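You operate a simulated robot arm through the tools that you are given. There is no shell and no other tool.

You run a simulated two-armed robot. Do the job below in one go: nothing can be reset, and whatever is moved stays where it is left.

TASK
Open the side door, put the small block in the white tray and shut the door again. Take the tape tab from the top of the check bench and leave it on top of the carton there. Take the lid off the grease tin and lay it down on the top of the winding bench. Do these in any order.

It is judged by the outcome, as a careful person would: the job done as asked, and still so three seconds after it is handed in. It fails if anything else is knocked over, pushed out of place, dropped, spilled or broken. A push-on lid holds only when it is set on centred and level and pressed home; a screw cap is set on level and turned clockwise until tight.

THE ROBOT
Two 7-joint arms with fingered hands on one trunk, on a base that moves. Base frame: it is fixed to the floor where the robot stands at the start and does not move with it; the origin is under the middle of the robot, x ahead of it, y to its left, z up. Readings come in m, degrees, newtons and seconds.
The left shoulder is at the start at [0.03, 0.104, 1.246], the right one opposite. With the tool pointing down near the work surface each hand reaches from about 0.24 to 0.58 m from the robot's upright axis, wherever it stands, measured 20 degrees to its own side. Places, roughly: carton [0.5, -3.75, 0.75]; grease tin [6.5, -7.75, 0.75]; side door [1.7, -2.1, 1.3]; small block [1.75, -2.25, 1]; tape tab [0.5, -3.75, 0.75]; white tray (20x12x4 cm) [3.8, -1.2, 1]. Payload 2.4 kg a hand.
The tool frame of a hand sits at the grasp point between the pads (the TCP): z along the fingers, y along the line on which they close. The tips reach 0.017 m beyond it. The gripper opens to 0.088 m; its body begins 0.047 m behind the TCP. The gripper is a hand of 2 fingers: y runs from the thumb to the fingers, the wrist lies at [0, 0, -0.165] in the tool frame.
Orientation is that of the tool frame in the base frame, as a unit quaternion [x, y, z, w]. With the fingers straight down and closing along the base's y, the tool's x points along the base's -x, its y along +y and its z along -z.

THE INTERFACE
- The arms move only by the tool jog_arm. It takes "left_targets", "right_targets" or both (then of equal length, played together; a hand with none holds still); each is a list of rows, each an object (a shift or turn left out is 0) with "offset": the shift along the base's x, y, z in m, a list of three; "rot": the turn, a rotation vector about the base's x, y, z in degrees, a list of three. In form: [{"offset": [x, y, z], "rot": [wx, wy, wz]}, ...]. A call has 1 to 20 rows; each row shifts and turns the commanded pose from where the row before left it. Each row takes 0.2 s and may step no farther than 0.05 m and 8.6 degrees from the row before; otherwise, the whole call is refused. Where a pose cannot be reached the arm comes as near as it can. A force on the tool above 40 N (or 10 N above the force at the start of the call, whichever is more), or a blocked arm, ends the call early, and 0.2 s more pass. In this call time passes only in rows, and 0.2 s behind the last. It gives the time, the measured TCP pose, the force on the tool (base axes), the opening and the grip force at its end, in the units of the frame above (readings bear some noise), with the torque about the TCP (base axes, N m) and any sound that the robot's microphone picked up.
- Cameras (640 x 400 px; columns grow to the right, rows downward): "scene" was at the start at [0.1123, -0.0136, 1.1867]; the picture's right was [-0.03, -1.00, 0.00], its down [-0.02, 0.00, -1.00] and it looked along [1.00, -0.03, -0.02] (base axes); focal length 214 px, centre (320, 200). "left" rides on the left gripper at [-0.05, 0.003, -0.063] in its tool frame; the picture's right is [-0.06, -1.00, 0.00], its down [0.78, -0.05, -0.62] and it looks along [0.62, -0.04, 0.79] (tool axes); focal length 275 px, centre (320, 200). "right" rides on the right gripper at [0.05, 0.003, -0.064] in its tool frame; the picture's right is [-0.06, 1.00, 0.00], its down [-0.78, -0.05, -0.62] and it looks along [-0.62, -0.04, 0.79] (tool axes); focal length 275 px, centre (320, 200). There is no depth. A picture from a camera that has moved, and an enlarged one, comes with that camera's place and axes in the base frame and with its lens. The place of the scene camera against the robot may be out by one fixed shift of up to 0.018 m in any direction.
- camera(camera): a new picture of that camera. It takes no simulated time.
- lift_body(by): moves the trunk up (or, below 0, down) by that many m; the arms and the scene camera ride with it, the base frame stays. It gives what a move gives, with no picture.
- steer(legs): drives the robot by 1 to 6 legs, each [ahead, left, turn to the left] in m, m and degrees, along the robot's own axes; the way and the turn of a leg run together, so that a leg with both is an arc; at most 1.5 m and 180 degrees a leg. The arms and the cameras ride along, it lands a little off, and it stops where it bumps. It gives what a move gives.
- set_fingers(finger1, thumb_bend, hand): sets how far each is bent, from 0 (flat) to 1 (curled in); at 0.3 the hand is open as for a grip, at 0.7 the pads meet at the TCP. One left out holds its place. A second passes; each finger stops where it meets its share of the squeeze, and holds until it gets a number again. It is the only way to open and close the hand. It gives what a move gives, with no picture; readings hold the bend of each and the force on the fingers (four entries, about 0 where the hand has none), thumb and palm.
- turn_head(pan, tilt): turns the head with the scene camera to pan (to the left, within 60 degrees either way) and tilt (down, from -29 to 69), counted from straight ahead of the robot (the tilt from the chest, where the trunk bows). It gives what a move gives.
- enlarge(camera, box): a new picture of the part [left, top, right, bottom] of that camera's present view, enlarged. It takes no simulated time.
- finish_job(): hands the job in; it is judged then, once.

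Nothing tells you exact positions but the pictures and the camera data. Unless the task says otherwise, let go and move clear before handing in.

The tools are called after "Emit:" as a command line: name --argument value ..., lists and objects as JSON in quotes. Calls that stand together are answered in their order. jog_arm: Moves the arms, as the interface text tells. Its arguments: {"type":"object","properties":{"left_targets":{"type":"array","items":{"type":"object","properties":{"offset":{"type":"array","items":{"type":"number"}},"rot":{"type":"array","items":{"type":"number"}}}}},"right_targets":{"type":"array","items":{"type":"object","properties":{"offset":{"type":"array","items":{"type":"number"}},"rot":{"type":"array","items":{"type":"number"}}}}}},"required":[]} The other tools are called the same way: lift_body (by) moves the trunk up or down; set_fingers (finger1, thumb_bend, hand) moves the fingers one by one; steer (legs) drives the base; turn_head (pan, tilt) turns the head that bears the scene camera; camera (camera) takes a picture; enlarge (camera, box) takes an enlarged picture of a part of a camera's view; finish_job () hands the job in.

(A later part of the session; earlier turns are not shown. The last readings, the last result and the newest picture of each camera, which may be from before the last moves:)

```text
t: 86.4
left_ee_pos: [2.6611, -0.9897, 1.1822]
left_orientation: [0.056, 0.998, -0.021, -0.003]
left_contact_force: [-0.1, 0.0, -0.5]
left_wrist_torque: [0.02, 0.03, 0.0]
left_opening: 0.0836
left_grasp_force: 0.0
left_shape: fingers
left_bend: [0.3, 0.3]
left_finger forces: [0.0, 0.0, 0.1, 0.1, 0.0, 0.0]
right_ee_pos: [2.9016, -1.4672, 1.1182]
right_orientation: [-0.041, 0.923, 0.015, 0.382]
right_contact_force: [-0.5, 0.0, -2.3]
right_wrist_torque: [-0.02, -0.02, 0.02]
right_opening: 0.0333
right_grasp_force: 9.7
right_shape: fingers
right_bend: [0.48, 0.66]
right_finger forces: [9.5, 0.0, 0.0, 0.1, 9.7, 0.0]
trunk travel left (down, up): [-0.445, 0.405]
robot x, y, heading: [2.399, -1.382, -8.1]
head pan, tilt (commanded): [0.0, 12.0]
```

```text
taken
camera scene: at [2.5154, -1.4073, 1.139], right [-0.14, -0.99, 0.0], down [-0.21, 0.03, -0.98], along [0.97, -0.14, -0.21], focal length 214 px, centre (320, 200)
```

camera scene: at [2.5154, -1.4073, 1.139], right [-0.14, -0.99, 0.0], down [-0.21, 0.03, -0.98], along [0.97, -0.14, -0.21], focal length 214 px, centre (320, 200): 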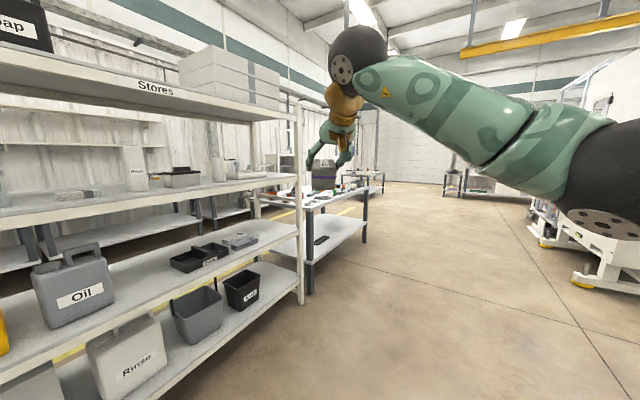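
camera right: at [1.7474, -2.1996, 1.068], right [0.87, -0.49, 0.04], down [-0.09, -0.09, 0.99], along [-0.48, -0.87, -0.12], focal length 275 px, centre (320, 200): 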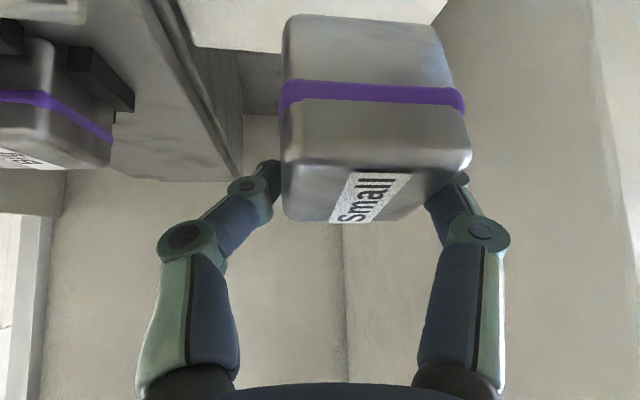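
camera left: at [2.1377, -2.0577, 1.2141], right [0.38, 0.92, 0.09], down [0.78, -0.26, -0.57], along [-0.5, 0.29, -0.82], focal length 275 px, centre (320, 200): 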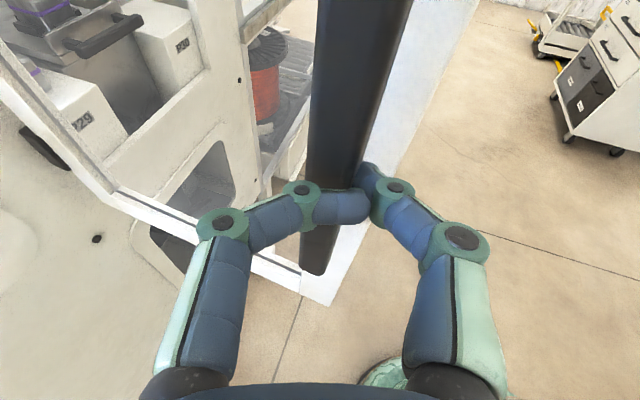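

The rack is on my left. I'll zoom in on its shelves to identify the white tray.

Emit:
enlarge --camera "scene" --box '[110, 130, 310, 255]'

```text
3.20 times, centred on (210, 192) of scene
camera zoom: at [2.5154, -1.4073, 1.139], right [-0.14, -0.99, 0.0], down [-0.21, 0.03, -0.98], along [0.97, -0.14, -0.21], focal length 686 px, centre (672, 224)
```

zoom: 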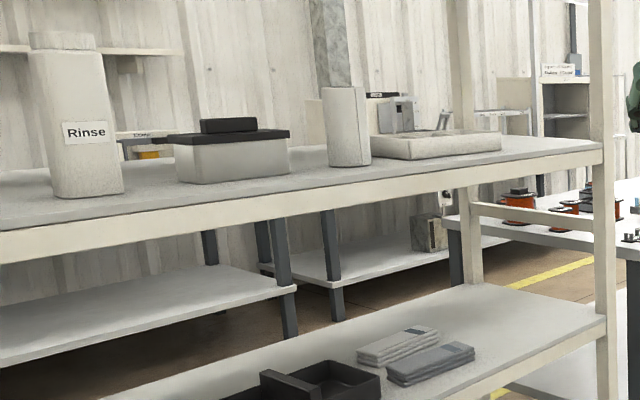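

The white tray is at the right end of the third shelf, next to a white cylinder. I'll drive to stand opposite it, facing the rack squarely.

Emit:
steer --legs '[[0.86, -0.4, 0], [0, 0, 57]]'

Emit:
camera --camera "scene"

Emit:
camera --camera "right"

```text
t: 93.8
left_ee_pos: [3.0103, -1.4624, 1.1826]
left_orientation: [-0.423, 0.906, -0.02, 0.006]
left_contact_force: [-0.3, -0.5, 0.0]
left_wrist_torque: [-0.01, -0.01, -0.01]
left_opening: 0.0837
left_grasp_force: 0.2
left_shape: fingers
left_bend: [0.3, 0.3]
left_finger forces: [0.1, 0.0, 0.0, 0.1, 0.1, 0.0]
right_ee_pos: [3.5408, -1.5228, 1.1173]
right_orientation: [-0.474, 0.793, 0.194, 0.33]
right_contact_force: [-0.2, -0.7, -3.1]
right_wrist_torque: [0.0, -0.03, 0.02]
right_opening: 0.0332
right_grasp_force: 9.2
right_shape: fingers
right_bend: [0.48, 0.66]
right_finger forces: [9.5, 0.1, 0.0, 0.0, 9.6, 0.0]
trunk travel left (down, up): [-0.445, 0.405]
robot x, y, heading: [3.1929, -1.8957, 48.7]
head pan, tilt (commanded): [0.0, 12.0]
```

```text
taken
camera scene: at [3.2667, -1.8122, 1.1391], right [0.75, -0.66, 0.0], down [-0.14, -0.16, -0.98], along [0.65, 0.74, -0.21], focal length 214 px, centre (320, 200)
```

scene: 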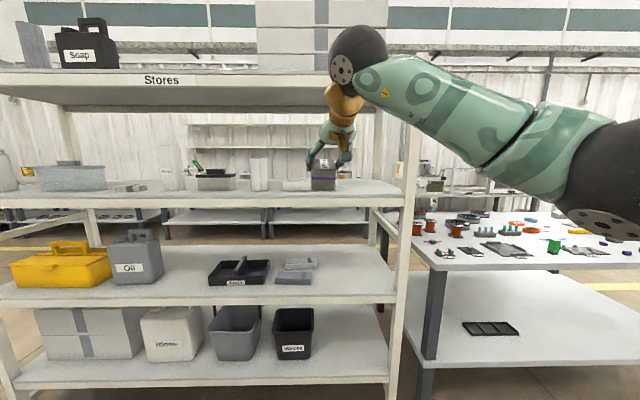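

```text
taken
camera right: at [3.4993, -1.5919, 1.1275], right [-0.86, 0.51, 0.04], down [0.09, 0.08, 0.99], along [0.51, 0.85, -0.12], focal length 275 px, centre (320, 200)
```

right: 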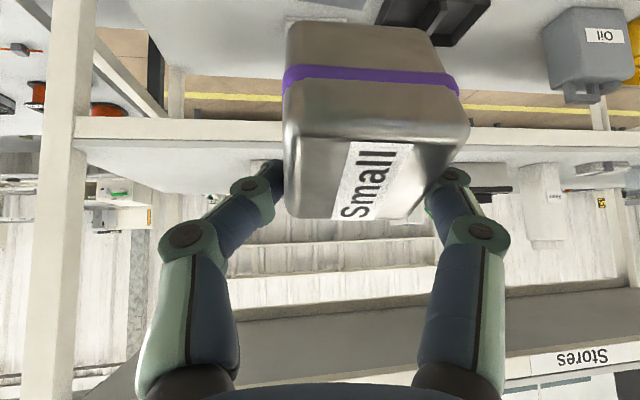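

I'm squared up to the rack; the tray is partly hidden behind the held block. I'll zoom in on it.

Emit:
enlarge --camera "scene" --box '[230, 140, 420, 220]'

```text
3.37 times, centred on (325, 180) of scene
camera zoom: at [3.2667, -1.8122, 1.1391], right [0.75, -0.66, 0.0], down [-0.14, -0.16, -0.98], along [0.65, 0.74, -0.21], focal length 722 px, centre (303, 267)
```

zoom: 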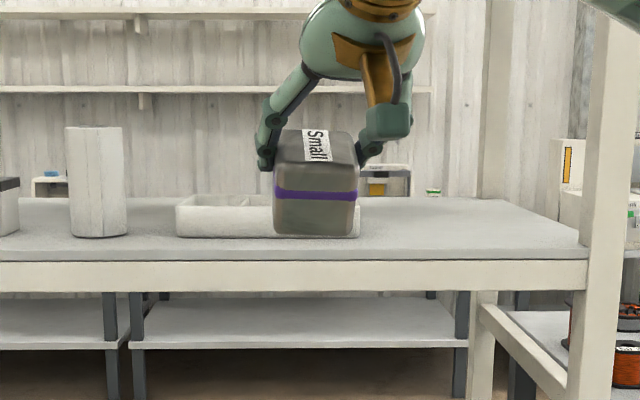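

The tray is straight ahead: centre about (3.79, −1.16), floor near z≈1.01. I'll tip the held block level by pitching the hand down, then turn 12° right and approach so my elbow stays clear of the rack post.

Emit:
jog_arm --right_targets '[{"offset": [0, 0, 0.005], "rot": [-7.3, 4.01, 0]}, {"offset": [0, 0, 0.005], "rot": [-7.3, 4.01, 0]}, {"offset": [0, 0, 0.005], "rot": [-7.3, 4.01, 0]}]'

Emit:
steer --legs '[[0, 0, -12], [0, 0.234, 0], [0.22, 0, 0]]'

Emit:
camera --camera "scene"

Emit:
camera --camera "right"

```text
t: 94.6
left_ee_pos: [3.0106, -1.4613, 1.1828]
left_orientation: [-0.424, 0.905, -0.02, 0.007]
left_contact_force: [0.3, 0.5, 0.4]
left_wrist_torque: [0.02, -0.03, 0.02]
left_opening: 0.0834
left_grasp_force: 0.1
left_shape: fingers
left_bend: [0.3, 0.3]
left_finger forces: [0.0, 0.1, 0.0, 0.0, 0.0, 0.0]
right_ee_pos: [3.5397, -1.5232, 1.1337]
right_orientation: [-0.506, 0.845, 0.088, 0.148]
right_contact_force: [0.5, 0.8, -3.0]
right_wrist_torque: [0.01, -0.01, 0.01]
right_opening: 0.033
right_grasp_force: 9.2
right_shape: fingers
right_bend: [0.47, 0.66]
right_finger forces: [9.5, 0.1, 0.0, 0.0, 9.5, 0.1]
trunk travel left (down, up): [-0.445, 0.405]
robot x, y, heading: [3.1933, -1.8956, 49.0]
head pan, tilt (commanded): [0.0, 12.0]
```

```text
t: 98.4
left_ee_pos: [3.1394, -1.1128, 1.1823]
left_orientation: [-0.323, 0.946, -0.019, 0.005]
left_contact_force: [0.1, -0.5, -0.8]
left_wrist_torque: [-0.03, 0.01, -0.03]
left_opening: 0.0836
left_grasp_force: 0.0
left_shape: fingers
left_bend: [0.3, 0.3]
left_finger forces: [0.0, 0.0, 0.1, 0.0, 0.0, 0.0]
right_ee_pos: [3.645, -1.287, 1.1333]
right_orientation: [-0.411, 0.895, 0.072, 0.157]
right_contact_force: [0.9, 0.2, -2.1]
right_wrist_torque: [-0.03, -0.07, -0.01]
right_opening: 0.0334
right_grasp_force: 9.3
right_shape: fingers
right_bend: [0.47, 0.66]
right_finger forces: [9.5, 0.1, 0.1, 0.0, 9.5, 0.0]
trunk travel left (down, up): [-0.445, 0.405]
robot x, y, heading: [3.2241, -1.5767, 36.2]
head pan, tilt (commanded): [0.0, 12.0]
```

```text
taken
camera scene: at [3.3173, -1.5121, 1.139], right [0.59, -0.81, 0.0], down [-0.17, -0.12, -0.98], along [0.79, 0.58, -0.21], focal length 214 px, centre (320, 200)
```

scene: 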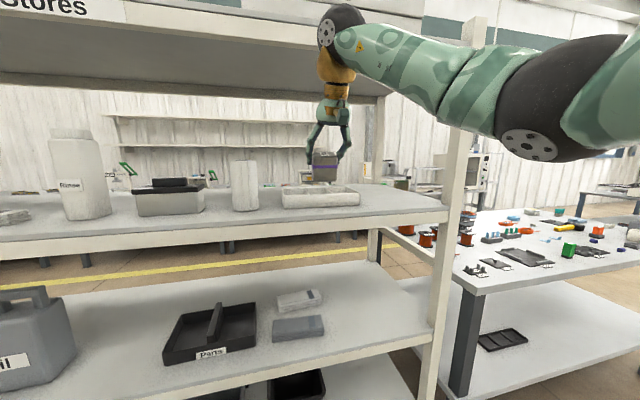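

```text
taken
camera right: at [3.5973, -1.3367, 1.1754], right [-0.72, 0.69, 0.02], down [0.38, 0.37, 0.85], along [0.58, 0.62, -0.53], focal length 275 px, centre (320, 200)
```

right: 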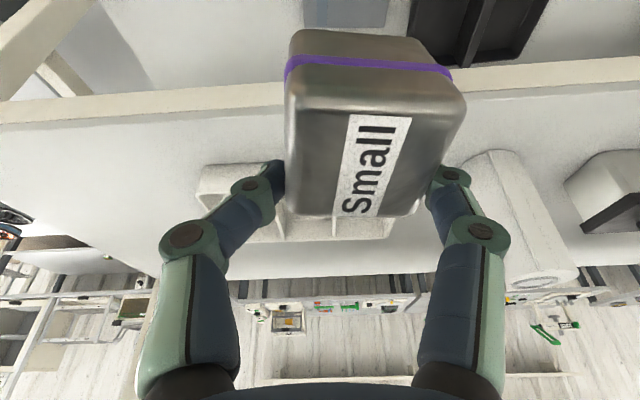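

The top shelf's lip is at about z 1.35, so I need the wrist lower when reaching under it. I'll pitch the hand back up a bit and lower it to z≈1.10, then re-measure the tray.

Emit:
jog_arm --right_targets '[{"offset": [0, 0, -0.016], "rot": [6.3, -5.0, 0]}, {"offset": [0, 0, -0.016], "rot": [6.3, -5.0, 0]}]'

Emit:
enlarge --camera "scene" --box '[220, 100, 460, 250]'

Emit:
camera --camera "right"

```text
t: 99.0
left_ee_pos: [3.1397, -1.1135, 1.1832]
left_orientation: [-0.324, 0.946, -0.02, 0.006]
left_contact_force: [-0.1, -0.7, -0.2]
left_wrist_torque: [0.02, 0.05, 0.0]
left_opening: 0.0839
left_grasp_force: 0.1
left_shape: fingers
left_bend: [0.3, 0.3]
left_finger forces: [0.0, 0.0, 0.1, 0.1, 0.0, 0.0]
right_ee_pos: [3.645, -1.2867, 1.1027]
right_orientation: [-0.397, 0.864, 0.135, 0.278]
right_contact_force: [-0.2, -0.1, -3.4]
right_wrist_torque: [-0.02, -0.02, 0.02]
right_opening: 0.033
right_grasp_force: 9.2
right_shape: fingers
right_bend: [0.47, 0.66]
right_finger forces: [9.6, 0.0, 0.1, 0.0, 9.6, 0.0]
trunk travel left (down, up): [-0.445, 0.405]
robot x, y, heading: [3.2255, -1.5732, 36.2]
head pan, tilt (commanded): [0.0, 12.0]
```

```text
2.67 times, centred on (340, 175) of scene
camera zoom: at [3.3169, -1.5126, 1.1391], right [0.59, -0.81, 0.0], down [-0.17, -0.12, -0.98], along [0.79, 0.58, -0.21], focal length 572 px, centre (267, 267)
```

zoom: 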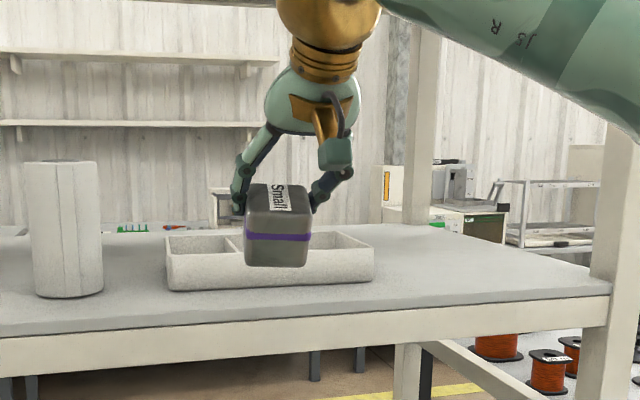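

```text
taken
camera right: at [3.5918, -1.345, 1.1241], right [-0.73, 0.69, 0.05], down [0.22, 0.17, 0.96], along [0.65, 0.71, -0.27], focal length 275 px, centre (320, 200)
```

right: 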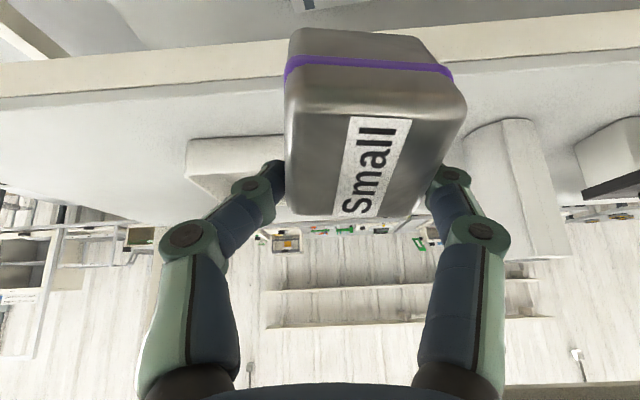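

The tray has internal dividers, so I want an unobstructed look at it. I'll move the hand aside to the right and look again.

Emit:
jog_arm --right_targets '[{"offset": [0.01, -0.035, 0]}, {"offset": [0.01, -0.035, 0]}, {"offset": [0.01, -0.035, 0]}]'

Emit:
enlarge --camera "scene" --box '[220, 150, 420, 250]'

```text
t: 99.8
left_ee_pos: [3.1392, -1.1144, 1.1827]
left_orientation: [-0.324, 0.946, -0.02, 0.005]
left_contact_force: [-0.6, 0.7, 0.0]
left_wrist_torque: [0.0, -0.05, 0.02]
left_opening: 0.0838
left_grasp_force: 0.1
left_shape: fingers
left_bend: [0.3, 0.3]
left_finger forces: [0.1, 0.0, 0.0, 0.0, 0.0, 0.0]
right_ee_pos: [3.6741, -1.3939, 1.1001]
right_orientation: [-0.396, 0.865, 0.134, 0.279]
right_contact_force: [-0.2, -0.2, -2.5]
right_wrist_torque: [-0.05, -0.04, 0.04]
right_opening: 0.0332
right_grasp_force: 9.4
right_shape: fingers
right_bend: [0.47, 0.66]
right_finger forces: [9.5, 0.0, 0.1, 0.1, 9.4, 0.0]
trunk travel left (down, up): [-0.445, 0.405]
robot x, y, heading: [3.2245, -1.5745, 36.5]
head pan, tilt (commanded): [0.0, 12.0]
```

```text
3.20 times, centred on (320, 200) of scene
camera zoom: at [3.3169, -1.5129, 1.1391], right [0.59, -0.81, 0.0], down [-0.17, -0.12, -0.98], along [0.79, 0.58, -0.21], focal length 686 px, centre (320, 200)
```

zoom: 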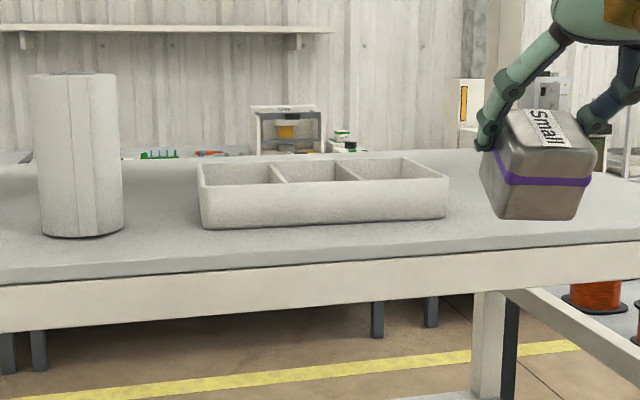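

The tray has three compartments about 6 cm wide (along the shelf) and 11 cm deep, so my fingers should close front-to-back to fit. I'll pull the hand back a bit, point it straight down and turn it 90° about the vertical.

Emit:
jog_arm --right_targets '[{"offset": [-0.007, -0.008, 0.002], "rot": [-5.47, 4.68, 0]}, {"offset": [-0.007, -0.008, 0.002], "rot": [-5.47, 4.68, 0]}, {"offset": [-0.007, -0.008, 0.002], "rot": [-5.47, 4.68, 0]}, {"offset": [-0.007, -0.008, 0.002], "rot": [-5.47, 4.68, 0]}, {"offset": [-0.007, -0.008, 0.002], "rot": [-5.47, 4.68, 0]}]'

Emit:
jog_arm --right_targets '[{"rot": [0, 0, 8.2]}, {"rot": [0, 0, 8.2]}, {"rot": [0, 0, 8.2]}, {"rot": [0, 0, 8.2]}, {"rot": [0, 0, 8.2]}]'

Emit:
camera --camera "right"

Emit:
camera --camera "scene"

```text
t: 101.0
left_ee_pos: [3.1385, -1.1145, 1.1818]
left_orientation: [-0.323, 0.946, -0.021, 0.005]
left_contact_force: [0.6, 0.2, -0.7]
left_wrist_torque: [-0.02, -0.01, -0.01]
left_opening: 0.0837
left_grasp_force: 0.0
left_shape: fingers
left_bend: [0.3, 0.3]
left_finger forces: [0.1, 0.0, 0.0, 0.1, 0.1, 0.1]
right_ee_pos: [3.639, -1.4324, 1.1117]
right_orientation: [-0.415, 0.91, 0.004, -0.002]
right_contact_force: [-0.5, 0.2, -2.7]
right_wrist_torque: [0.03, -0.03, -0.02]
right_opening: 0.0332
right_grasp_force: 9.1
right_shape: fingers
right_bend: [0.46, 0.66]
right_finger forces: [9.5, 0.0, 0.0, 0.0, 9.4, 0.1]
trunk travel left (down, up): [-0.445, 0.405]
robot x, y, heading: [3.223, -1.5733, 36.2]
head pan, tilt (commanded): [0.0, 12.0]
```

```text
t: 102.2
left_ee_pos: [3.1391, -1.1145, 1.184]
left_orientation: [-0.324, 0.946, -0.021, 0.005]
left_contact_force: [-0.1, -0.4, 0.0]
left_wrist_torque: [-0.04, 0.03, 0.0]
left_opening: 0.0835
left_grasp_force: 0.0
left_shape: fingers
left_bend: [0.3, 0.3]
left_finger forces: [0.0, 0.0, 0.0, 0.0, 0.0, 0.0]
right_ee_pos: [3.6403, -1.4323, 1.1099]
right_orientation: [0.708, -0.707, -0.004, 0.002]
right_contact_force: [-0.2, -0.6, -3.0]
right_wrist_torque: [0.06, -0.05, 0.03]
right_opening: 0.0332
right_grasp_force: 9.4
right_shape: fingers
right_bend: [0.46, 0.66]
right_finger forces: [9.5, 0.1, 0.0, 0.1, 9.5, 0.0]
trunk travel left (down, up): [-0.445, 0.405]
robot x, y, heading: [3.2231, -1.5757, 36.2]
head pan, tilt (commanded): [0.0, 12.0]
```

```text
taken
camera right: at [3.637, -1.4819, 1.1745], right [-1.0, 0.06, 0.01], down [0.05, 0.78, 0.62], along [0.03, 0.62, -0.79], focal length 275 px, centre (320, 200)
```

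right: 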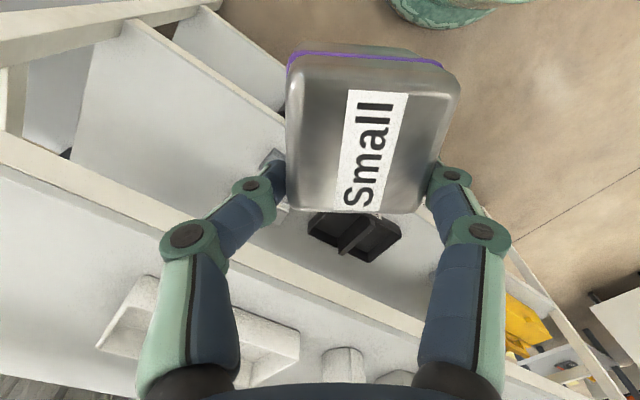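

```text
taken
camera scene: at [3.3169, -1.5126, 1.1391], right [0.59, -0.81, 0.0], down [-0.17, -0.12, -0.98], along [0.79, 0.58, -0.21], focal length 214 px, centre (320, 200)
```

scene: 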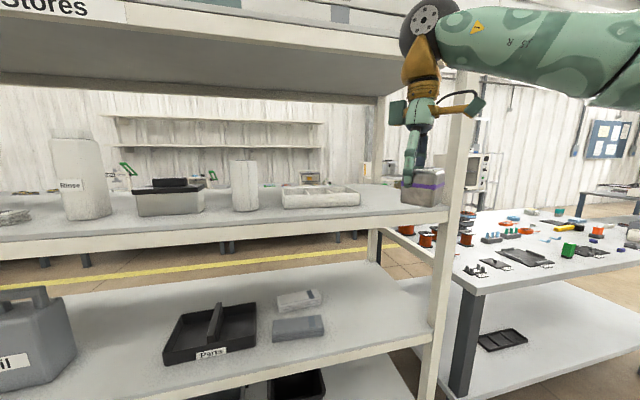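

The turn works, but a vertical hand puts the wrist ball too high for the shelf lip. I'll finish the turn so the fingers close front-to-back, and lean the hand about 30° so the wrist sits lower and to the right.

Emit:
jog_arm --right_targets '[{"rot": [0, 0, 8.1]}, {"rot": [0, 0, 8.1]}, {"rot": [0, 0, 8.1]}, {"rot": [0, 0, 8.1]}, {"rot": [0, 0, 8.1]}, {"rot": [0, 0, 8.1]}, {"rot": [4.95, 5.63, 0]}, {"rot": [4.95, 5.63, 0]}, {"rot": [4.95, 5.63, 0]}, {"rot": [4.95, 5.63, 0]}]'

Emit:
camera --camera "scene"

Emit:
camera --camera "right"

```text
t: 104.4
left_ee_pos: [3.139, -1.1142, 1.1834]
left_orientation: [-0.325, 0.946, -0.021, 0.005]
left_contact_force: [0.2, 0.0, -0.5]
left_wrist_torque: [0.01, 0.01, 0.01]
left_opening: 0.0836
left_grasp_force: 0.1
left_shape: fingers
left_bend: [0.3, 0.3]
left_finger forces: [0.0, 0.0, 0.0, 0.0, 0.0, 0.1]
right_ee_pos: [3.6393, -1.4328, 1.1111]
right_orientation: [0.904, -0.34, -0.244, -0.089]
right_contact_force: [-0.8, 0.5, -3.1]
right_wrist_torque: [0.05, -0.01, -0.02]
right_opening: 0.0332
right_grasp_force: 9.3
right_shape: fingers
right_bend: [0.46, 0.67]
right_finger forces: [9.5, 0.0, 0.0, 0.0, 9.6, 0.0]
trunk travel left (down, up): [-0.445, 0.405]
robot x, y, heading: [3.2251, -1.5778, 36.4]
head pan, tilt (commanded): [0.0, 12.0]
```

```text
taken
camera scene: at [3.3169, -1.5127, 1.1391], right [0.59, -0.81, 0.0], down [-0.17, -0.12, -0.98], along [0.79, 0.58, -0.21], focal length 214 px, centre (320, 200)
```

scene: 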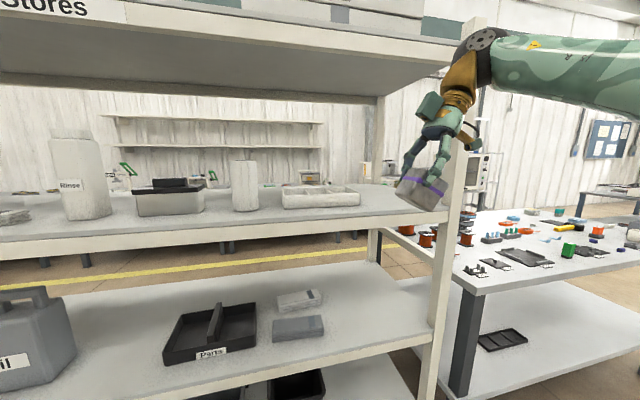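

```text
taken
camera right: at [3.6935, -1.4836, 1.141], right [-0.7, -0.72, 0.04], down [-0.24, 0.28, 0.93], along [-0.68, 0.64, -0.37], focal length 275 px, centre (320, 200)
```

right: 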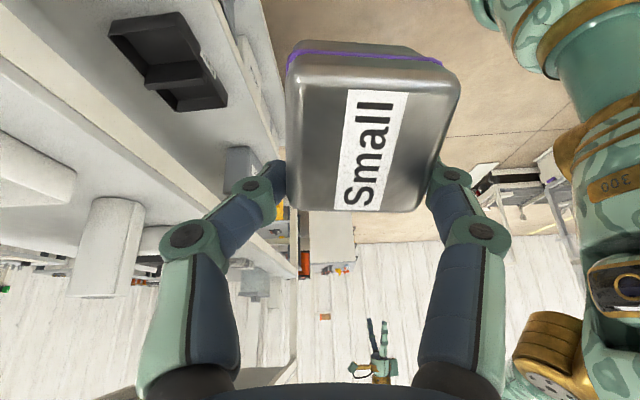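

This lean would bring my forearm into the rack's corner post, so I'll go back to the earlier forward-pointing grip; that has more than a centimetre of side clearance in a compartment, with the fingertips staying just above the tray walls.

Emit:
jog_arm --right_targets '[{"rot": [-4.95, -5.63, 0]}, {"rot": [-4.95, -5.63, 0]}, {"rot": [-4.95, -5.63, 0]}, {"rot": [-4.95, -5.63, 0]}, {"rot": [0, 0, -8.145]}, {"rot": [0, 0, -8.145]}, {"rot": [0, 0, -8.145]}, {"rot": [0, 0, -8.145]}, {"rot": [0, 0, -8.145]}, {"rot": [0, 0, -8.145]}, {"rot": [0, 0, -8.145]}, {"rot": [0, 0, -8.145]}, {"rot": [0, 0, -8.145]}, {"rot": [0, 0, -8.145]}, {"rot": [0, 0, -8.145]}, {"rot": [5.47, -4.68, 0]}, {"rot": [5.47, -4.68, 0]}, {"rot": [5.47, -4.68, 0]}, {"rot": [5.47, -4.68, 0]}, {"rot": [5.47, -4.68, 0]}]'

Emit:
camera --camera "scene"

```text
t: 108.6
left_ee_pos: [3.1389, -1.1142, 1.1823]
left_orientation: [-0.323, 0.946, -0.02, 0.005]
left_contact_force: [-0.7, 0.6, -0.4]
left_wrist_torque: [0.01, -0.03, -0.03]
left_opening: 0.0836
left_grasp_force: 0.0
left_shape: fingers
left_bend: [0.3, 0.3]
left_finger forces: [0.1, 0.0, 0.1, 0.1, 0.0, 0.1]
right_ee_pos: [3.6384, -1.4333, 1.1119]
right_orientation: [-0.397, 0.864, 0.134, 0.279]
right_contact_force: [-0.1, -0.6, -3.3]
right_wrist_torque: [-0.03, -0.06, -0.03]
right_opening: 0.0329
right_grasp_force: 9.6
right_shape: fingers
right_bend: [0.46, 0.67]
right_finger forces: [9.5, 0.0, 0.0, 0.0, 9.5, 0.0]
trunk travel left (down, up): [-0.445, 0.405]
robot x, y, heading: [3.2237, -1.5769, 36.4]
head pan, tilt (commanded): [0.0, 12.0]
```

```text
taken
camera scene: at [3.3168, -1.5127, 1.1391], right [0.59, -0.81, 0.0], down [-0.17, -0.12, -0.98], along [0.79, 0.58, -0.21], focal length 214 px, centre (320, 200)
```

scene: 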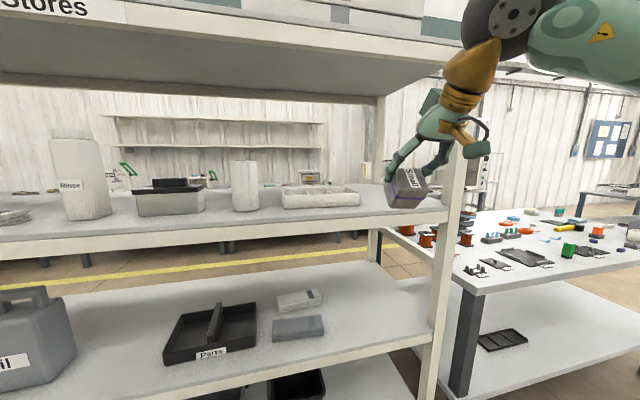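

The hand is back in its forward-pointing pose. I'll shift it left in line with the middle compartment, then drive forward 15 cm.

Emit:
jog_arm --right_targets '[{"offset": [-0.0101, 0.0256, -0.003]}, {"offset": [-0.0101, 0.0256, -0.003]}, {"offset": [-0.0101, 0.0256, -0.003]}, {"offset": [-0.0101, 0.0256, -0.003]}]'

Emit:
steer --legs '[[0.15, 0, 0]]'

Emit:
turn_head --pan 5 --tilt 20

Emit:
camera --camera "scene"

Emit:
enlarge --camera "scene" --box '[230, 90, 430, 215]'

```text
t: 109.6
left_ee_pos: [3.1389, -1.1134, 1.1821]
left_orientation: [-0.324, 0.946, -0.021, 0.006]
left_contact_force: [-0.2, 0.2, 0.2]
left_wrist_torque: [-0.01, -0.01, 0.02]
left_opening: 0.0835
left_grasp_force: 0.1
left_shape: fingers
left_bend: [0.3, 0.3]
left_finger forces: [0.0, 0.0, 0.0, 0.0, 0.0, 0.0]
right_ee_pos: [3.5991, -1.3286, 1.1002]
right_orientation: [-0.396, 0.865, 0.133, 0.279]
right_contact_force: [0.8, -0.2, -3.1]
right_wrist_torque: [-0.02, -0.04, 0.0]
right_opening: 0.0332
right_grasp_force: 9.6
right_shape: fingers
right_bend: [0.46, 0.67]
right_finger forces: [9.4, 0.1, 0.0, 0.0, 9.6, 0.1]
trunk travel left (down, up): [-0.445, 0.405]
robot x, y, heading: [3.2261, -1.5763, 36.3]
head pan, tilt (commanded): [0.0, 12.0]
```

```text
t: 111.0
left_ee_pos: [3.2601, -1.0251, 1.1833]
left_orientation: [-0.325, 0.946, -0.02, 0.006]
left_contact_force: [0.0, -0.3, -0.6]
left_wrist_torque: [-0.01, 0.02, 0.01]
left_opening: 0.0834
left_grasp_force: 0.0
left_shape: fingers
left_bend: [0.3, 0.3]
left_finger forces: [0.0, 0.0, 0.1, 0.0, 0.0, 0.1]
right_ee_pos: [3.7171, -1.2397, 1.0994]
right_orientation: [-0.397, 0.864, 0.134, 0.278]
right_contact_force: [0.1, 0.3, -2.3]
right_wrist_torque: [-0.05, -0.02, -0.05]
right_opening: 0.0332
right_grasp_force: 9.9
right_shape: fingers
right_bend: [0.46, 0.67]
right_finger forces: [9.4, 0.0, 0.0, 0.1, 9.6, 0.0]
trunk travel left (down, up): [-0.445, 0.405]
robot x, y, heading: [3.344, -1.4843, 36.3]
head pan, tilt (commanded): [0.0, 12.0]
```

```text
t: 111.7
left_ee_pos: [3.2581, -1.0256, 1.1815]
left_orientation: [-0.324, 0.946, -0.02, 0.004]
left_contact_force: [0.7, 0.4, 0.6]
left_wrist_torque: [-0.02, -0.01, -0.02]
left_opening: 0.0837
left_grasp_force: 0.0
left_shape: fingers
left_bend: [0.3, 0.3]
left_finger forces: [0.1, 0.0, 0.0, 0.1, 0.1, 0.0]
right_ee_pos: [3.7168, -1.2401, 1.101]
right_orientation: [-0.397, 0.864, 0.134, 0.278]
right_contact_force: [0.0, -0.1, -3.1]
right_wrist_torque: [-0.03, -0.02, 0.0]
right_opening: 0.0332
right_grasp_force: 10.1
right_shape: fingers
right_bend: [0.46, 0.67]
right_finger forces: [9.4, 0.0, 0.0, 0.0, 9.7, 0.0]
trunk travel left (down, up): [-0.445, 0.405]
robot x, y, heading: [3.3434, -1.4861, 36.4]
head pan, tilt (commanded): [5.0, 20.0]
```

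```text
taken
camera scene: at [3.4315, -1.4178, 1.1261], right [0.66, -0.75, 0.0], down [-0.26, -0.23, -0.94], along [0.7, 0.62, -0.34], focal length 214 px, centre (320, 200)
```

scene: 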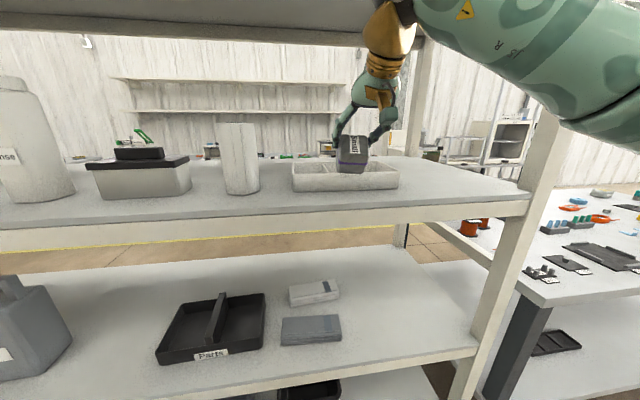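

```text
3.20 times, centred on (330, 152) of scene
camera zoom: at [3.4315, -1.4178, 1.1261], right [0.66, -0.75, 0.0], down [-0.26, -0.23, -0.94], along [0.7, 0.62, -0.34], focal length 686 px, centre (288, 352)
```

zoom: 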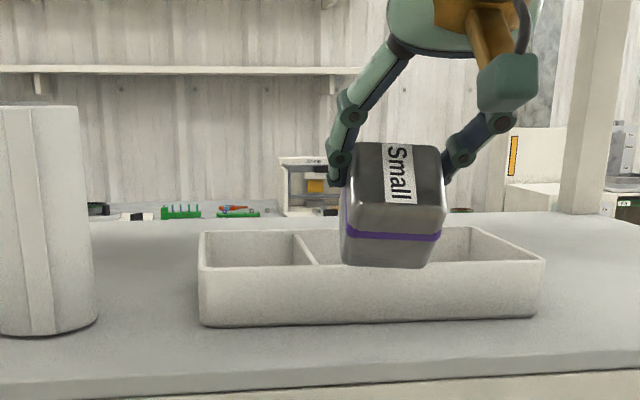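

The block is lined up with the middle compartment, 11 cm short. I'll move it forward over the compartment, slightly higher.

Emit:
jog_arm --right_targets '[{"offset": [0, 0, 0.008]}, {"offset": [0.0205, 0.0192, 0]}, {"offset": [0.0205, 0.0192, 0]}, {"offset": [0.0205, 0.0192, 0]}, {"offset": [0.0205, 0.0192, 0]}]'

Emit:
enlarge --camera "scene" --box '[230, 90, 430, 215]'

Emit:
camera --camera "scene"

Emit:
camera --camera "right"

```text
t: 112.9
left_ee_pos: [3.2582, -1.0256, 1.1821]
left_orientation: [-0.324, 0.946, -0.021, 0.005]
left_contact_force: [0.3, -0.4, -0.8]
left_wrist_torque: [0.01, -0.02, 0.0]
left_opening: 0.0834
left_grasp_force: 0.1
left_shape: fingers
left_bend: [0.3, 0.3]
left_finger forces: [0.1, 0.0, 0.0, 0.0, 0.1, 0.0]
right_ee_pos: [3.7992, -1.162, 1.1053]
right_orientation: [-0.396, 0.864, 0.133, 0.279]
right_contact_force: [0.0, 1.0, -4.1]
right_wrist_torque: [-0.02, -0.01, -0.01]
right_opening: 0.0329
right_grasp_force: 9.4
right_shape: fingers
right_bend: [0.46, 0.67]
right_finger forces: [9.4, 0.1, 0.0, 0.0, 9.5, 0.0]
trunk travel left (down, up): [-0.445, 0.405]
robot x, y, heading: [3.3435, -1.4856, 36.2]
head pan, tilt (commanded): [5.0, 20.0]
```

```text
3.20 times, centred on (330, 152) of scene
camera zoom: at [3.4315, -1.4176, 1.126], right [0.66, -0.75, 0.0], down [-0.26, -0.23, -0.94], along [0.7, 0.62, -0.34], focal length 686 px, centre (288, 352)
```

zoom: 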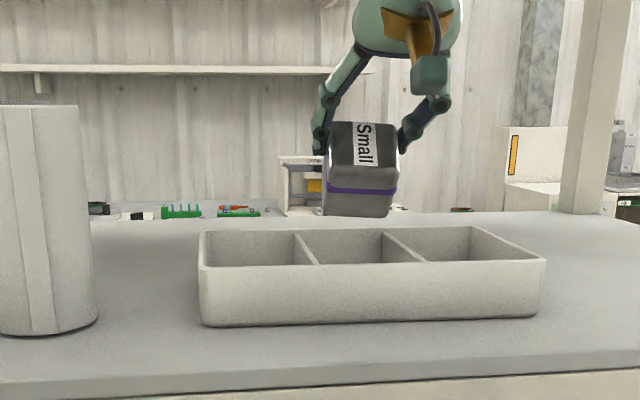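

```text
taken
camera scene: at [3.4315, -1.4176, 1.126], right [0.66, -0.75, 0.0], down [-0.26, -0.23, -0.94], along [0.7, 0.62, -0.34], focal length 214 px, centre (320, 200)
```

scene: 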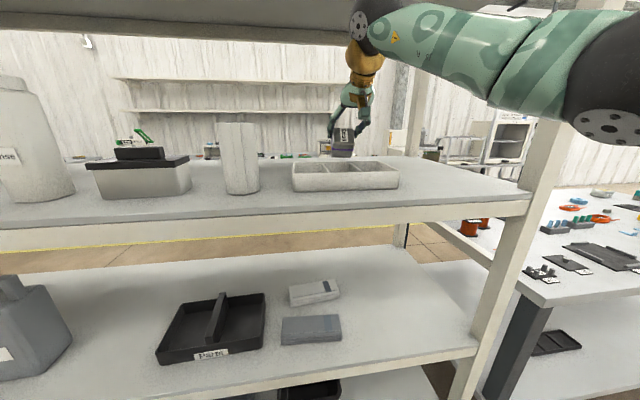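

```text
taken
camera right: at [3.7466, -1.2204, 1.1274], right [-0.73, 0.69, 0.05], down [0.22, 0.17, 0.96], along [0.65, 0.71, -0.27], focal length 275 px, centre (320, 200)
```

right: 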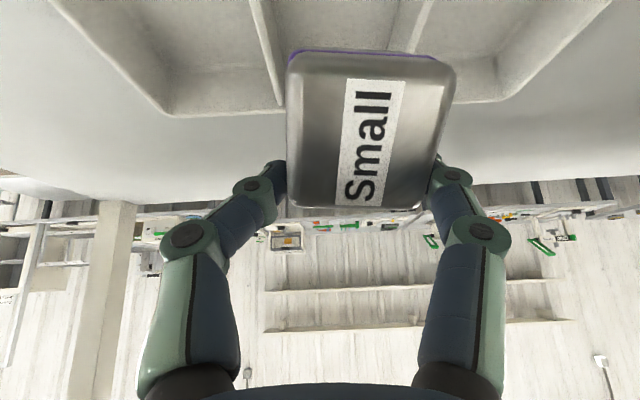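

The block is centred over the middle compartment to within a few mm. I'll lower it most of the way.

Emit:
jog_arm --right_targets '[{"offset": [0, 0, -0.015]}, {"offset": [0, 0, -0.015]}]'

Emit:
enlarge --camera "scene" --box '[260, 100, 410, 195]'

Emit:
camera --camera "right"

```text
t: 113.5
left_ee_pos: [3.2579, -1.0268, 1.1825]
left_orientation: [-0.324, 0.946, -0.02, 0.006]
left_contact_force: [0.4, 0.4, 0.2]
left_wrist_torque: [0.01, -0.03, 0.0]
left_opening: 0.0836
left_grasp_force: 0.1
left_shape: fingers
left_bend: [0.3, 0.3]
left_finger forces: [0.0, 0.0, 0.0, 0.1, 0.0, 0.0]
right_ee_pos: [3.8001, -1.1639, 1.0761]
right_orientation: [-0.396, 0.865, 0.133, 0.279]
right_contact_force: [-0.2, 0.7, -1.6]
right_wrist_torque: [-0.06, -0.01, 0.03]
right_opening: 0.0329
right_grasp_force: 10.0
right_shape: fingers
right_bend: [0.46, 0.67]
right_finger forces: [9.4, 0.0, 0.0, 0.0, 9.6, 0.1]
trunk travel left (down, up): [-0.445, 0.405]
robot x, y, heading: [3.3439, -1.4883, 36.3]
head pan, tilt (commanded): [5.0, 20.0]
```

```text
4.21 times, centred on (335, 148) of scene
camera zoom: at [3.4315, -1.4178, 1.126], right [0.66, -0.75, 0.0], down [-0.26, -0.23, -0.94], along [0.7, 0.62, -0.34], focal length 903 px, centre (257, 421)
```

zoom: 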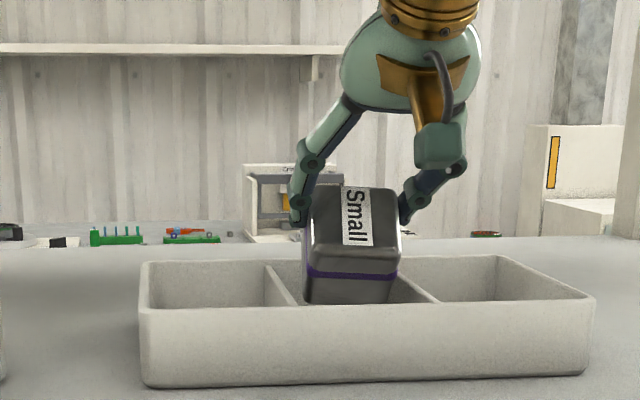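

```text
taken
camera right: at [3.7472, -1.2207, 1.0973], right [-0.73, 0.69, 0.05], down [0.22, 0.17, 0.96], along [0.65, 0.71, -0.27], focal length 275 px, centre (320, 200)
```

right: 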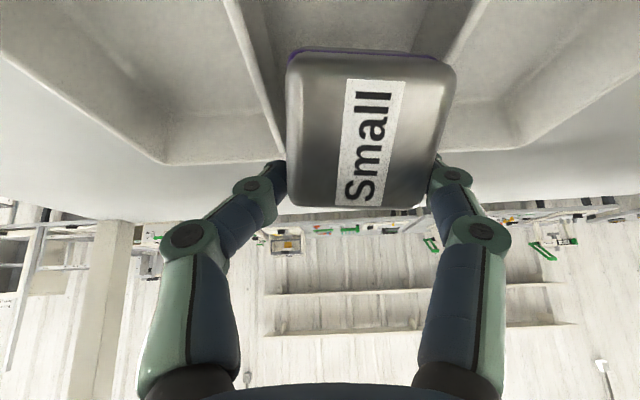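

The block is entering the compartment; the fingertips are still about 2 cm above the walls. I'll lower another 1.6 cm.

Emit:
jog_arm --right_targets '[{"offset": [0, 0, -0.008]}, {"offset": [0, 0, -0.008]}]'

Emit:
enlarge --camera "scene" --box '[260, 100, 410, 195]'

```text
t: 114.1
left_ee_pos: [3.2591, -1.0247, 1.1827]
left_orientation: [-0.325, 0.945, -0.02, 0.005]
left_contact_force: [0.2, 0.8, 0.2]
left_wrist_torque: [0.0, -0.01, -0.03]
left_opening: 0.0833
left_grasp_force: 0.0
left_shape: fingers
left_bend: [0.3, 0.3]
left_finger forces: [0.0, 0.0, 0.0, 0.0, 0.1, 0.0]
right_ee_pos: [3.8001, -1.1641, 1.0613]
right_orientation: [-0.396, 0.864, 0.133, 0.28]
right_contact_force: [0.1, 0.3, -1.4]
right_wrist_torque: [-0.03, 0.0, -0.01]
right_opening: 0.0331
right_grasp_force: 9.3
right_shape: fingers
right_bend: [0.46, 0.67]
right_finger forces: [9.7, 0.1, 0.0, 0.1, 9.5, 0.0]
trunk travel left (down, up): [-0.445, 0.405]
robot x, y, heading: [3.3458, -1.4839, 36.2]
head pan, tilt (commanded): [5.0, 20.0]
```

```text
4.21 times, centred on (335, 148) of scene
camera zoom: at [3.4313, -1.4178, 1.1261], right [0.66, -0.75, 0.0], down [-0.26, -0.23, -0.94], along [0.7, 0.62, -0.34], focal length 903 px, centre (257, 421)
```

zoom: 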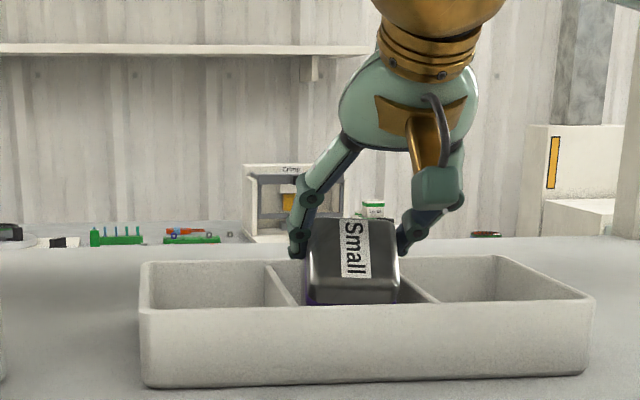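

Fingertips are just above the wall tops and the block's lower edge is close to the tray floor. I'll open the fingers slightly to let it settle.

Emit:
set_fingers --hand "right" --finger1 0.4 --thumb_bend 0.58

Emit:
enlarge --camera "scene" --box '[260, 100, 410, 195]'

Emit:
camera --camera "right"

```text
t: 115.1
left_ee_pos: [3.2589, -1.026, 1.182]
left_orientation: [-0.325, 0.946, -0.02, 0.005]
left_contact_force: [0.0, -0.2, -0.3]
left_wrist_torque: [-0.01, -0.01, 0.0]
left_opening: 0.0836
left_grasp_force: 0.0
left_shape: fingers
left_bend: [0.3, 0.3]
left_finger forces: [0.0, 0.1, 0.0, 0.1, 0.0, 0.0]
right_ee_pos: [3.8001, -1.1634, 1.0593]
right_orientation: [-0.397, 0.864, 0.135, 0.279]
right_contact_force: [0.4, -0.7, 0.3]
right_wrist_torque: [0.01, 0.0, -0.03]
right_opening: 0.0427
right_grasp_force: 0.0
right_shape: fingers
right_bend: [0.4, 0.57]
right_finger forces: [0.0, 0.0, 0.0, 0.1, 0.0, 0.0]
trunk travel left (down, up): [-0.445, 0.405]
robot x, y, heading: [3.3468, -1.4872, 36.4]
head pan, tilt (commanded): [5.0, 20.0]
```

```text
4.21 times, centred on (335, 148) of scene
camera zoom: at [3.4313, -1.4179, 1.1261], right [0.66, -0.75, 0.0], down [-0.26, -0.23, -0.94], along [0.7, 0.62, -0.34], focal length 903 px, centre (257, 421)
```

zoom: 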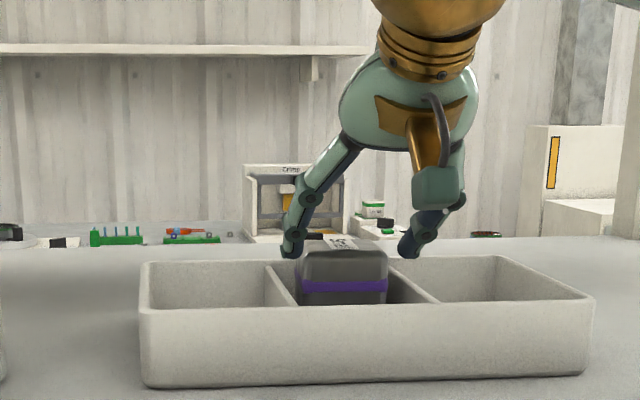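

```text
taken
camera right: at [3.7469, -1.2209, 1.0825], right [-0.73, 0.69, 0.05], down [0.22, 0.17, 0.96], along [0.65, 0.71, -0.27], focal length 275 px, centre (320, 200)
```

right: 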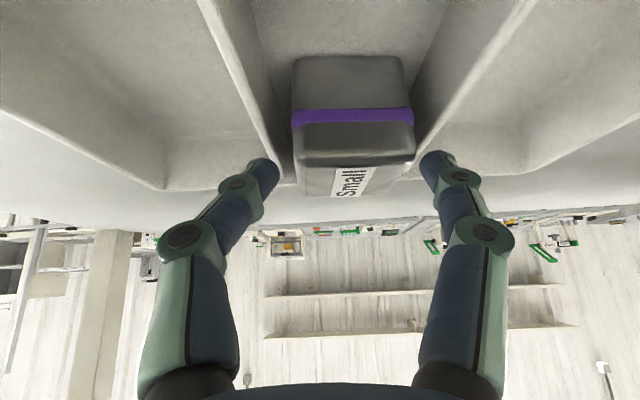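

The small block is sitting flat in the middle compartment. I'll raise and withdraw the hand, then back off.

Emit:
jog_arm --right_targets '[{"offset": [0, 0, 0.02]}, {"offset": [0, 0, 0.02]}, {"offset": [-0.02, -0.0225, 0.0]}, {"offset": [-0.025, -0.028, 0.0]}, {"offset": [-0.025, -0.028, 0]}, {"offset": [-0.025, -0.028, 0]}]'

Emit:
steer --legs '[[-0.3, 0, 0]]'

Emit:
camera --camera "scene"

```text
t: 116.5
left_ee_pos: [3.2583, -1.0257, 1.1841]
left_orientation: [-0.324, 0.946, -0.02, 0.006]
left_contact_force: [-0.2, 0.3, -0.1]
left_wrist_torque: [-0.01, -0.03, -0.03]
left_opening: 0.0839
left_grasp_force: 0.0
left_shape: fingers
left_bend: [0.3, 0.3]
left_finger forces: [0.1, 0.1, 0.0, 0.0, 0.1, 0.0]
right_ee_pos: [3.7048, -1.2718, 1.1019]
right_orientation: [-0.397, 0.864, 0.134, 0.279]
right_contact_force: [0.4, 0.3, 0.1]
right_wrist_torque: [0.0, 0.0, 0.02]
right_opening: 0.0428
right_grasp_force: 0.0
right_shape: fingers
right_bend: [0.4, 0.57]
right_finger forces: [0.0, 0.0, 0.0, 0.1, 0.0, 0.0]
trunk travel left (down, up): [-0.445, 0.405]
robot x, y, heading: [3.3449, -1.4867, 36.5]
head pan, tilt (commanded): [5.0, 20.0]
```

```text
t: 118.5
left_ee_pos: [3.0151, -1.2053, 1.1834]
left_orientation: [-0.325, 0.946, -0.02, 0.005]
left_contact_force: [0.2, 0.3, -0.2]
left_wrist_torque: [0.0, 0.01, -0.01]
left_opening: 0.0836
left_grasp_force: 0.1
left_shape: fingers
left_bend: [0.3, 0.3]
left_finger forces: [0.0, 0.1, 0.1, 0.0, 0.1, 0.0]
right_ee_pos: [3.462, -1.4503, 1.1024]
right_orientation: [-0.397, 0.864, 0.134, 0.279]
right_contact_force: [0.6, -0.2, -0.2]
right_wrist_torque: [-0.03, 0.0, 0.0]
right_opening: 0.0428
right_grasp_force: 0.0
right_shape: fingers
right_bend: [0.4, 0.57]
right_finger forces: [0.0, 0.0, 0.1, 0.1, 0.1, 0.1]
trunk travel left (down, up): [-0.445, 0.405]
robot x, y, heading: [3.1008, -1.6635, 36.5]
head pan, tilt (commanded): [5.0, 20.0]
```

```text
taken
camera scene: at [3.1879, -1.5975, 1.1261], right [0.66, -0.75, 0.0], down [-0.26, -0.23, -0.94], along [0.7, 0.62, -0.34], focal length 214 px, centre (320, 200)
```

scene: 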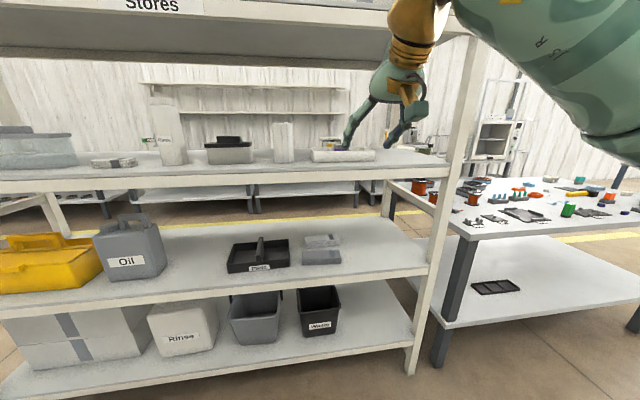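

The block is delivered and nothing else moved. Next I'll shut the door: back into the aisle and turn around to face the machine again.

Emit:
steer --legs '[[-0.38, 0, 0], [0, 0, -166.5]]'

Emit:
turn_head --pan 0 --tilt 15

Emit:
camera --camera "scene"

```text
t: 127.8
left_ee_pos: [2.9861, -2.3194, 1.1835]
left_orientation: [0.9, 0.436, -0.007, -0.02]
left_contact_force: [0.1, -0.3, -0.1]
left_wrist_torque: [-0.01, -0.01, 0.02]
left_opening: 0.0837
left_grasp_force: 0.0
left_shape: fingers
left_bend: [0.3, 0.3]
left_finger forces: [0.1, 0.1, 0.0, 0.0, 0.0, 0.0]
right_ee_pos: [2.4931, -2.1899, 1.1027]
right_orientation: [0.81, 0.499, -0.261, 0.166]
right_contact_force: [0.6, -0.7, 0.1]
right_wrist_torque: [0.01, 0.01, 0.0]
right_opening: 0.0426
right_grasp_force: 0.1
right_shape: fingers
right_bend: [0.4, 0.57]
right_finger forces: [0.0, 0.0, 0.1, 0.0, 0.0, 0.1]
trunk travel left (down, up): [-0.445, 0.405]
robot x, y, heading: [2.794, -1.8935, -129.5]
head pan, tilt (commanded): [5.0, 20.0]
```

```text
t: 128.4
left_ee_pos: [2.9858, -2.3194, 1.1821]
left_orientation: [0.9, 0.436, -0.008, -0.02]
left_contact_force: [0.5, 0.2, -0.6]
left_wrist_torque: [0.01, 0.0, 0.02]
left_opening: 0.0837
left_grasp_force: 0.2
left_shape: fingers
left_bend: [0.3, 0.3]
left_finger forces: [0.1, 0.0, 0.0, 0.0, 0.0, 0.0]
right_ee_pos: [2.4933, -2.1889, 1.1029]
right_orientation: [0.81, 0.498, -0.261, 0.167]
right_contact_force: [0.1, 0.2, -0.1]
right_wrist_torque: [0.0, 0.0, -0.02]
right_opening: 0.0429
right_grasp_force: 0.2
right_shape: fingers
right_bend: [0.4, 0.57]
right_finger forces: [0.0, 0.0, 0.0, 0.0, 0.1, 0.0]
trunk travel left (down, up): [-0.445, 0.405]
robot x, y, heading: [2.7909, -1.8969, -129.7]
head pan, tilt (commanded): [0.0, 15.0]
```

```text
taken
camera scene: at [2.7071, -1.9991, 1.1342], right [-0.77, 0.64, 0.0], down [0.17, 0.2, -0.97], along [-0.62, -0.74, -0.26], focal length 214 px, centre (320, 200)
```

scene: 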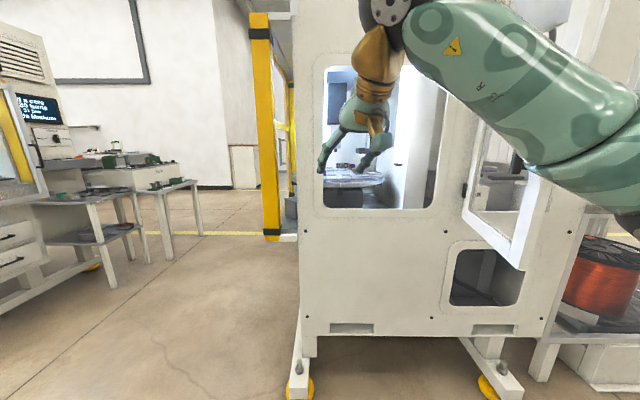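

I can see the open door to the right. I'll strafe right so that the handle is in front of the right hand.

Emit:
steer --legs '[[-0.05, -0.28, 0]]'

Emit:
camera --camera "scene"

Emit:
camera --camera "right"

```text
t: 130.4
left_ee_pos: [2.8069, -2.1028, 1.1826]
left_orientation: [0.899, 0.438, -0.008, -0.019]
left_contact_force: [-0.1, 0.3, -0.4]
left_wrist_torque: [-0.03, -0.02, -0.01]
left_opening: 0.0835
left_grasp_force: 0.0
left_shape: fingers
left_bend: [0.3, 0.3]
left_finger forces: [0.0, 0.1, 0.0, 0.0, 0.1, 0.1]
right_ee_pos: [2.3145, -1.9748, 1.103]
right_orientation: [0.809, 0.5, -0.261, 0.167]
right_contact_force: [0.5, 0.2, -0.5]
right_wrist_torque: [0.0, 0.01, 0.0]
right_opening: 0.0428
right_grasp_force: 0.0
right_shape: fingers
right_bend: [0.4, 0.57]
right_finger forces: [0.1, 0.1, 0.0, 0.0, 0.1, 0.0]
trunk travel left (down, up): [-0.445, 0.405]
robot x, y, heading: [2.6139, -1.6818, -129.5]
head pan, tilt (commanded): [0.0, 15.0]
```

```text
taken
camera scene: at [2.5268, -1.7841, 1.1342], right [-0.77, 0.64, 0.0], down [0.16, 0.2, -0.97], along [-0.61, -0.75, -0.26], focal length 214 px, centre (320, 200)
```

scene: 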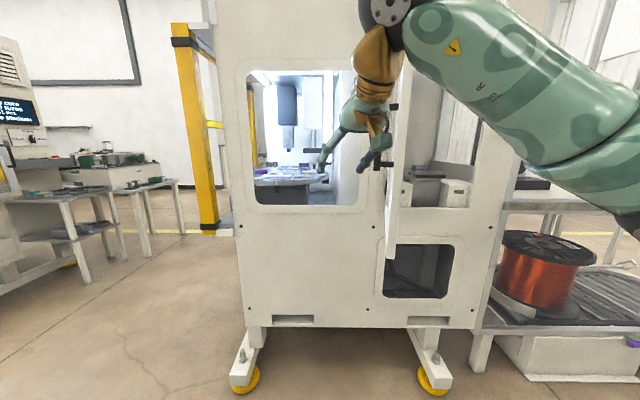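

```text
taken
camera right: at [2.3514, -1.9075, 1.1243], right [0.87, -0.49, 0.05], down [-0.17, -0.22, 0.96], along [-0.46, -0.85, -0.27], focal length 275 px, centre (320, 200)
```

right: 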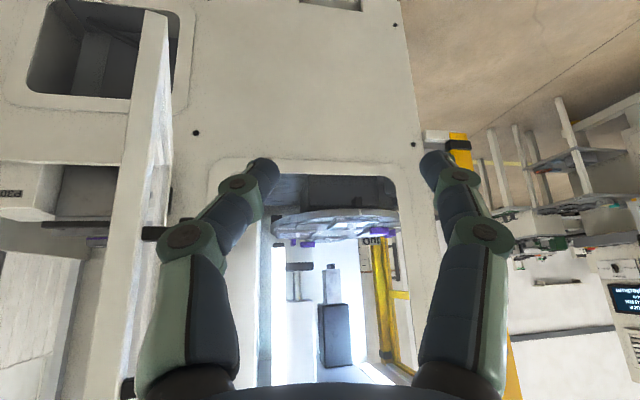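

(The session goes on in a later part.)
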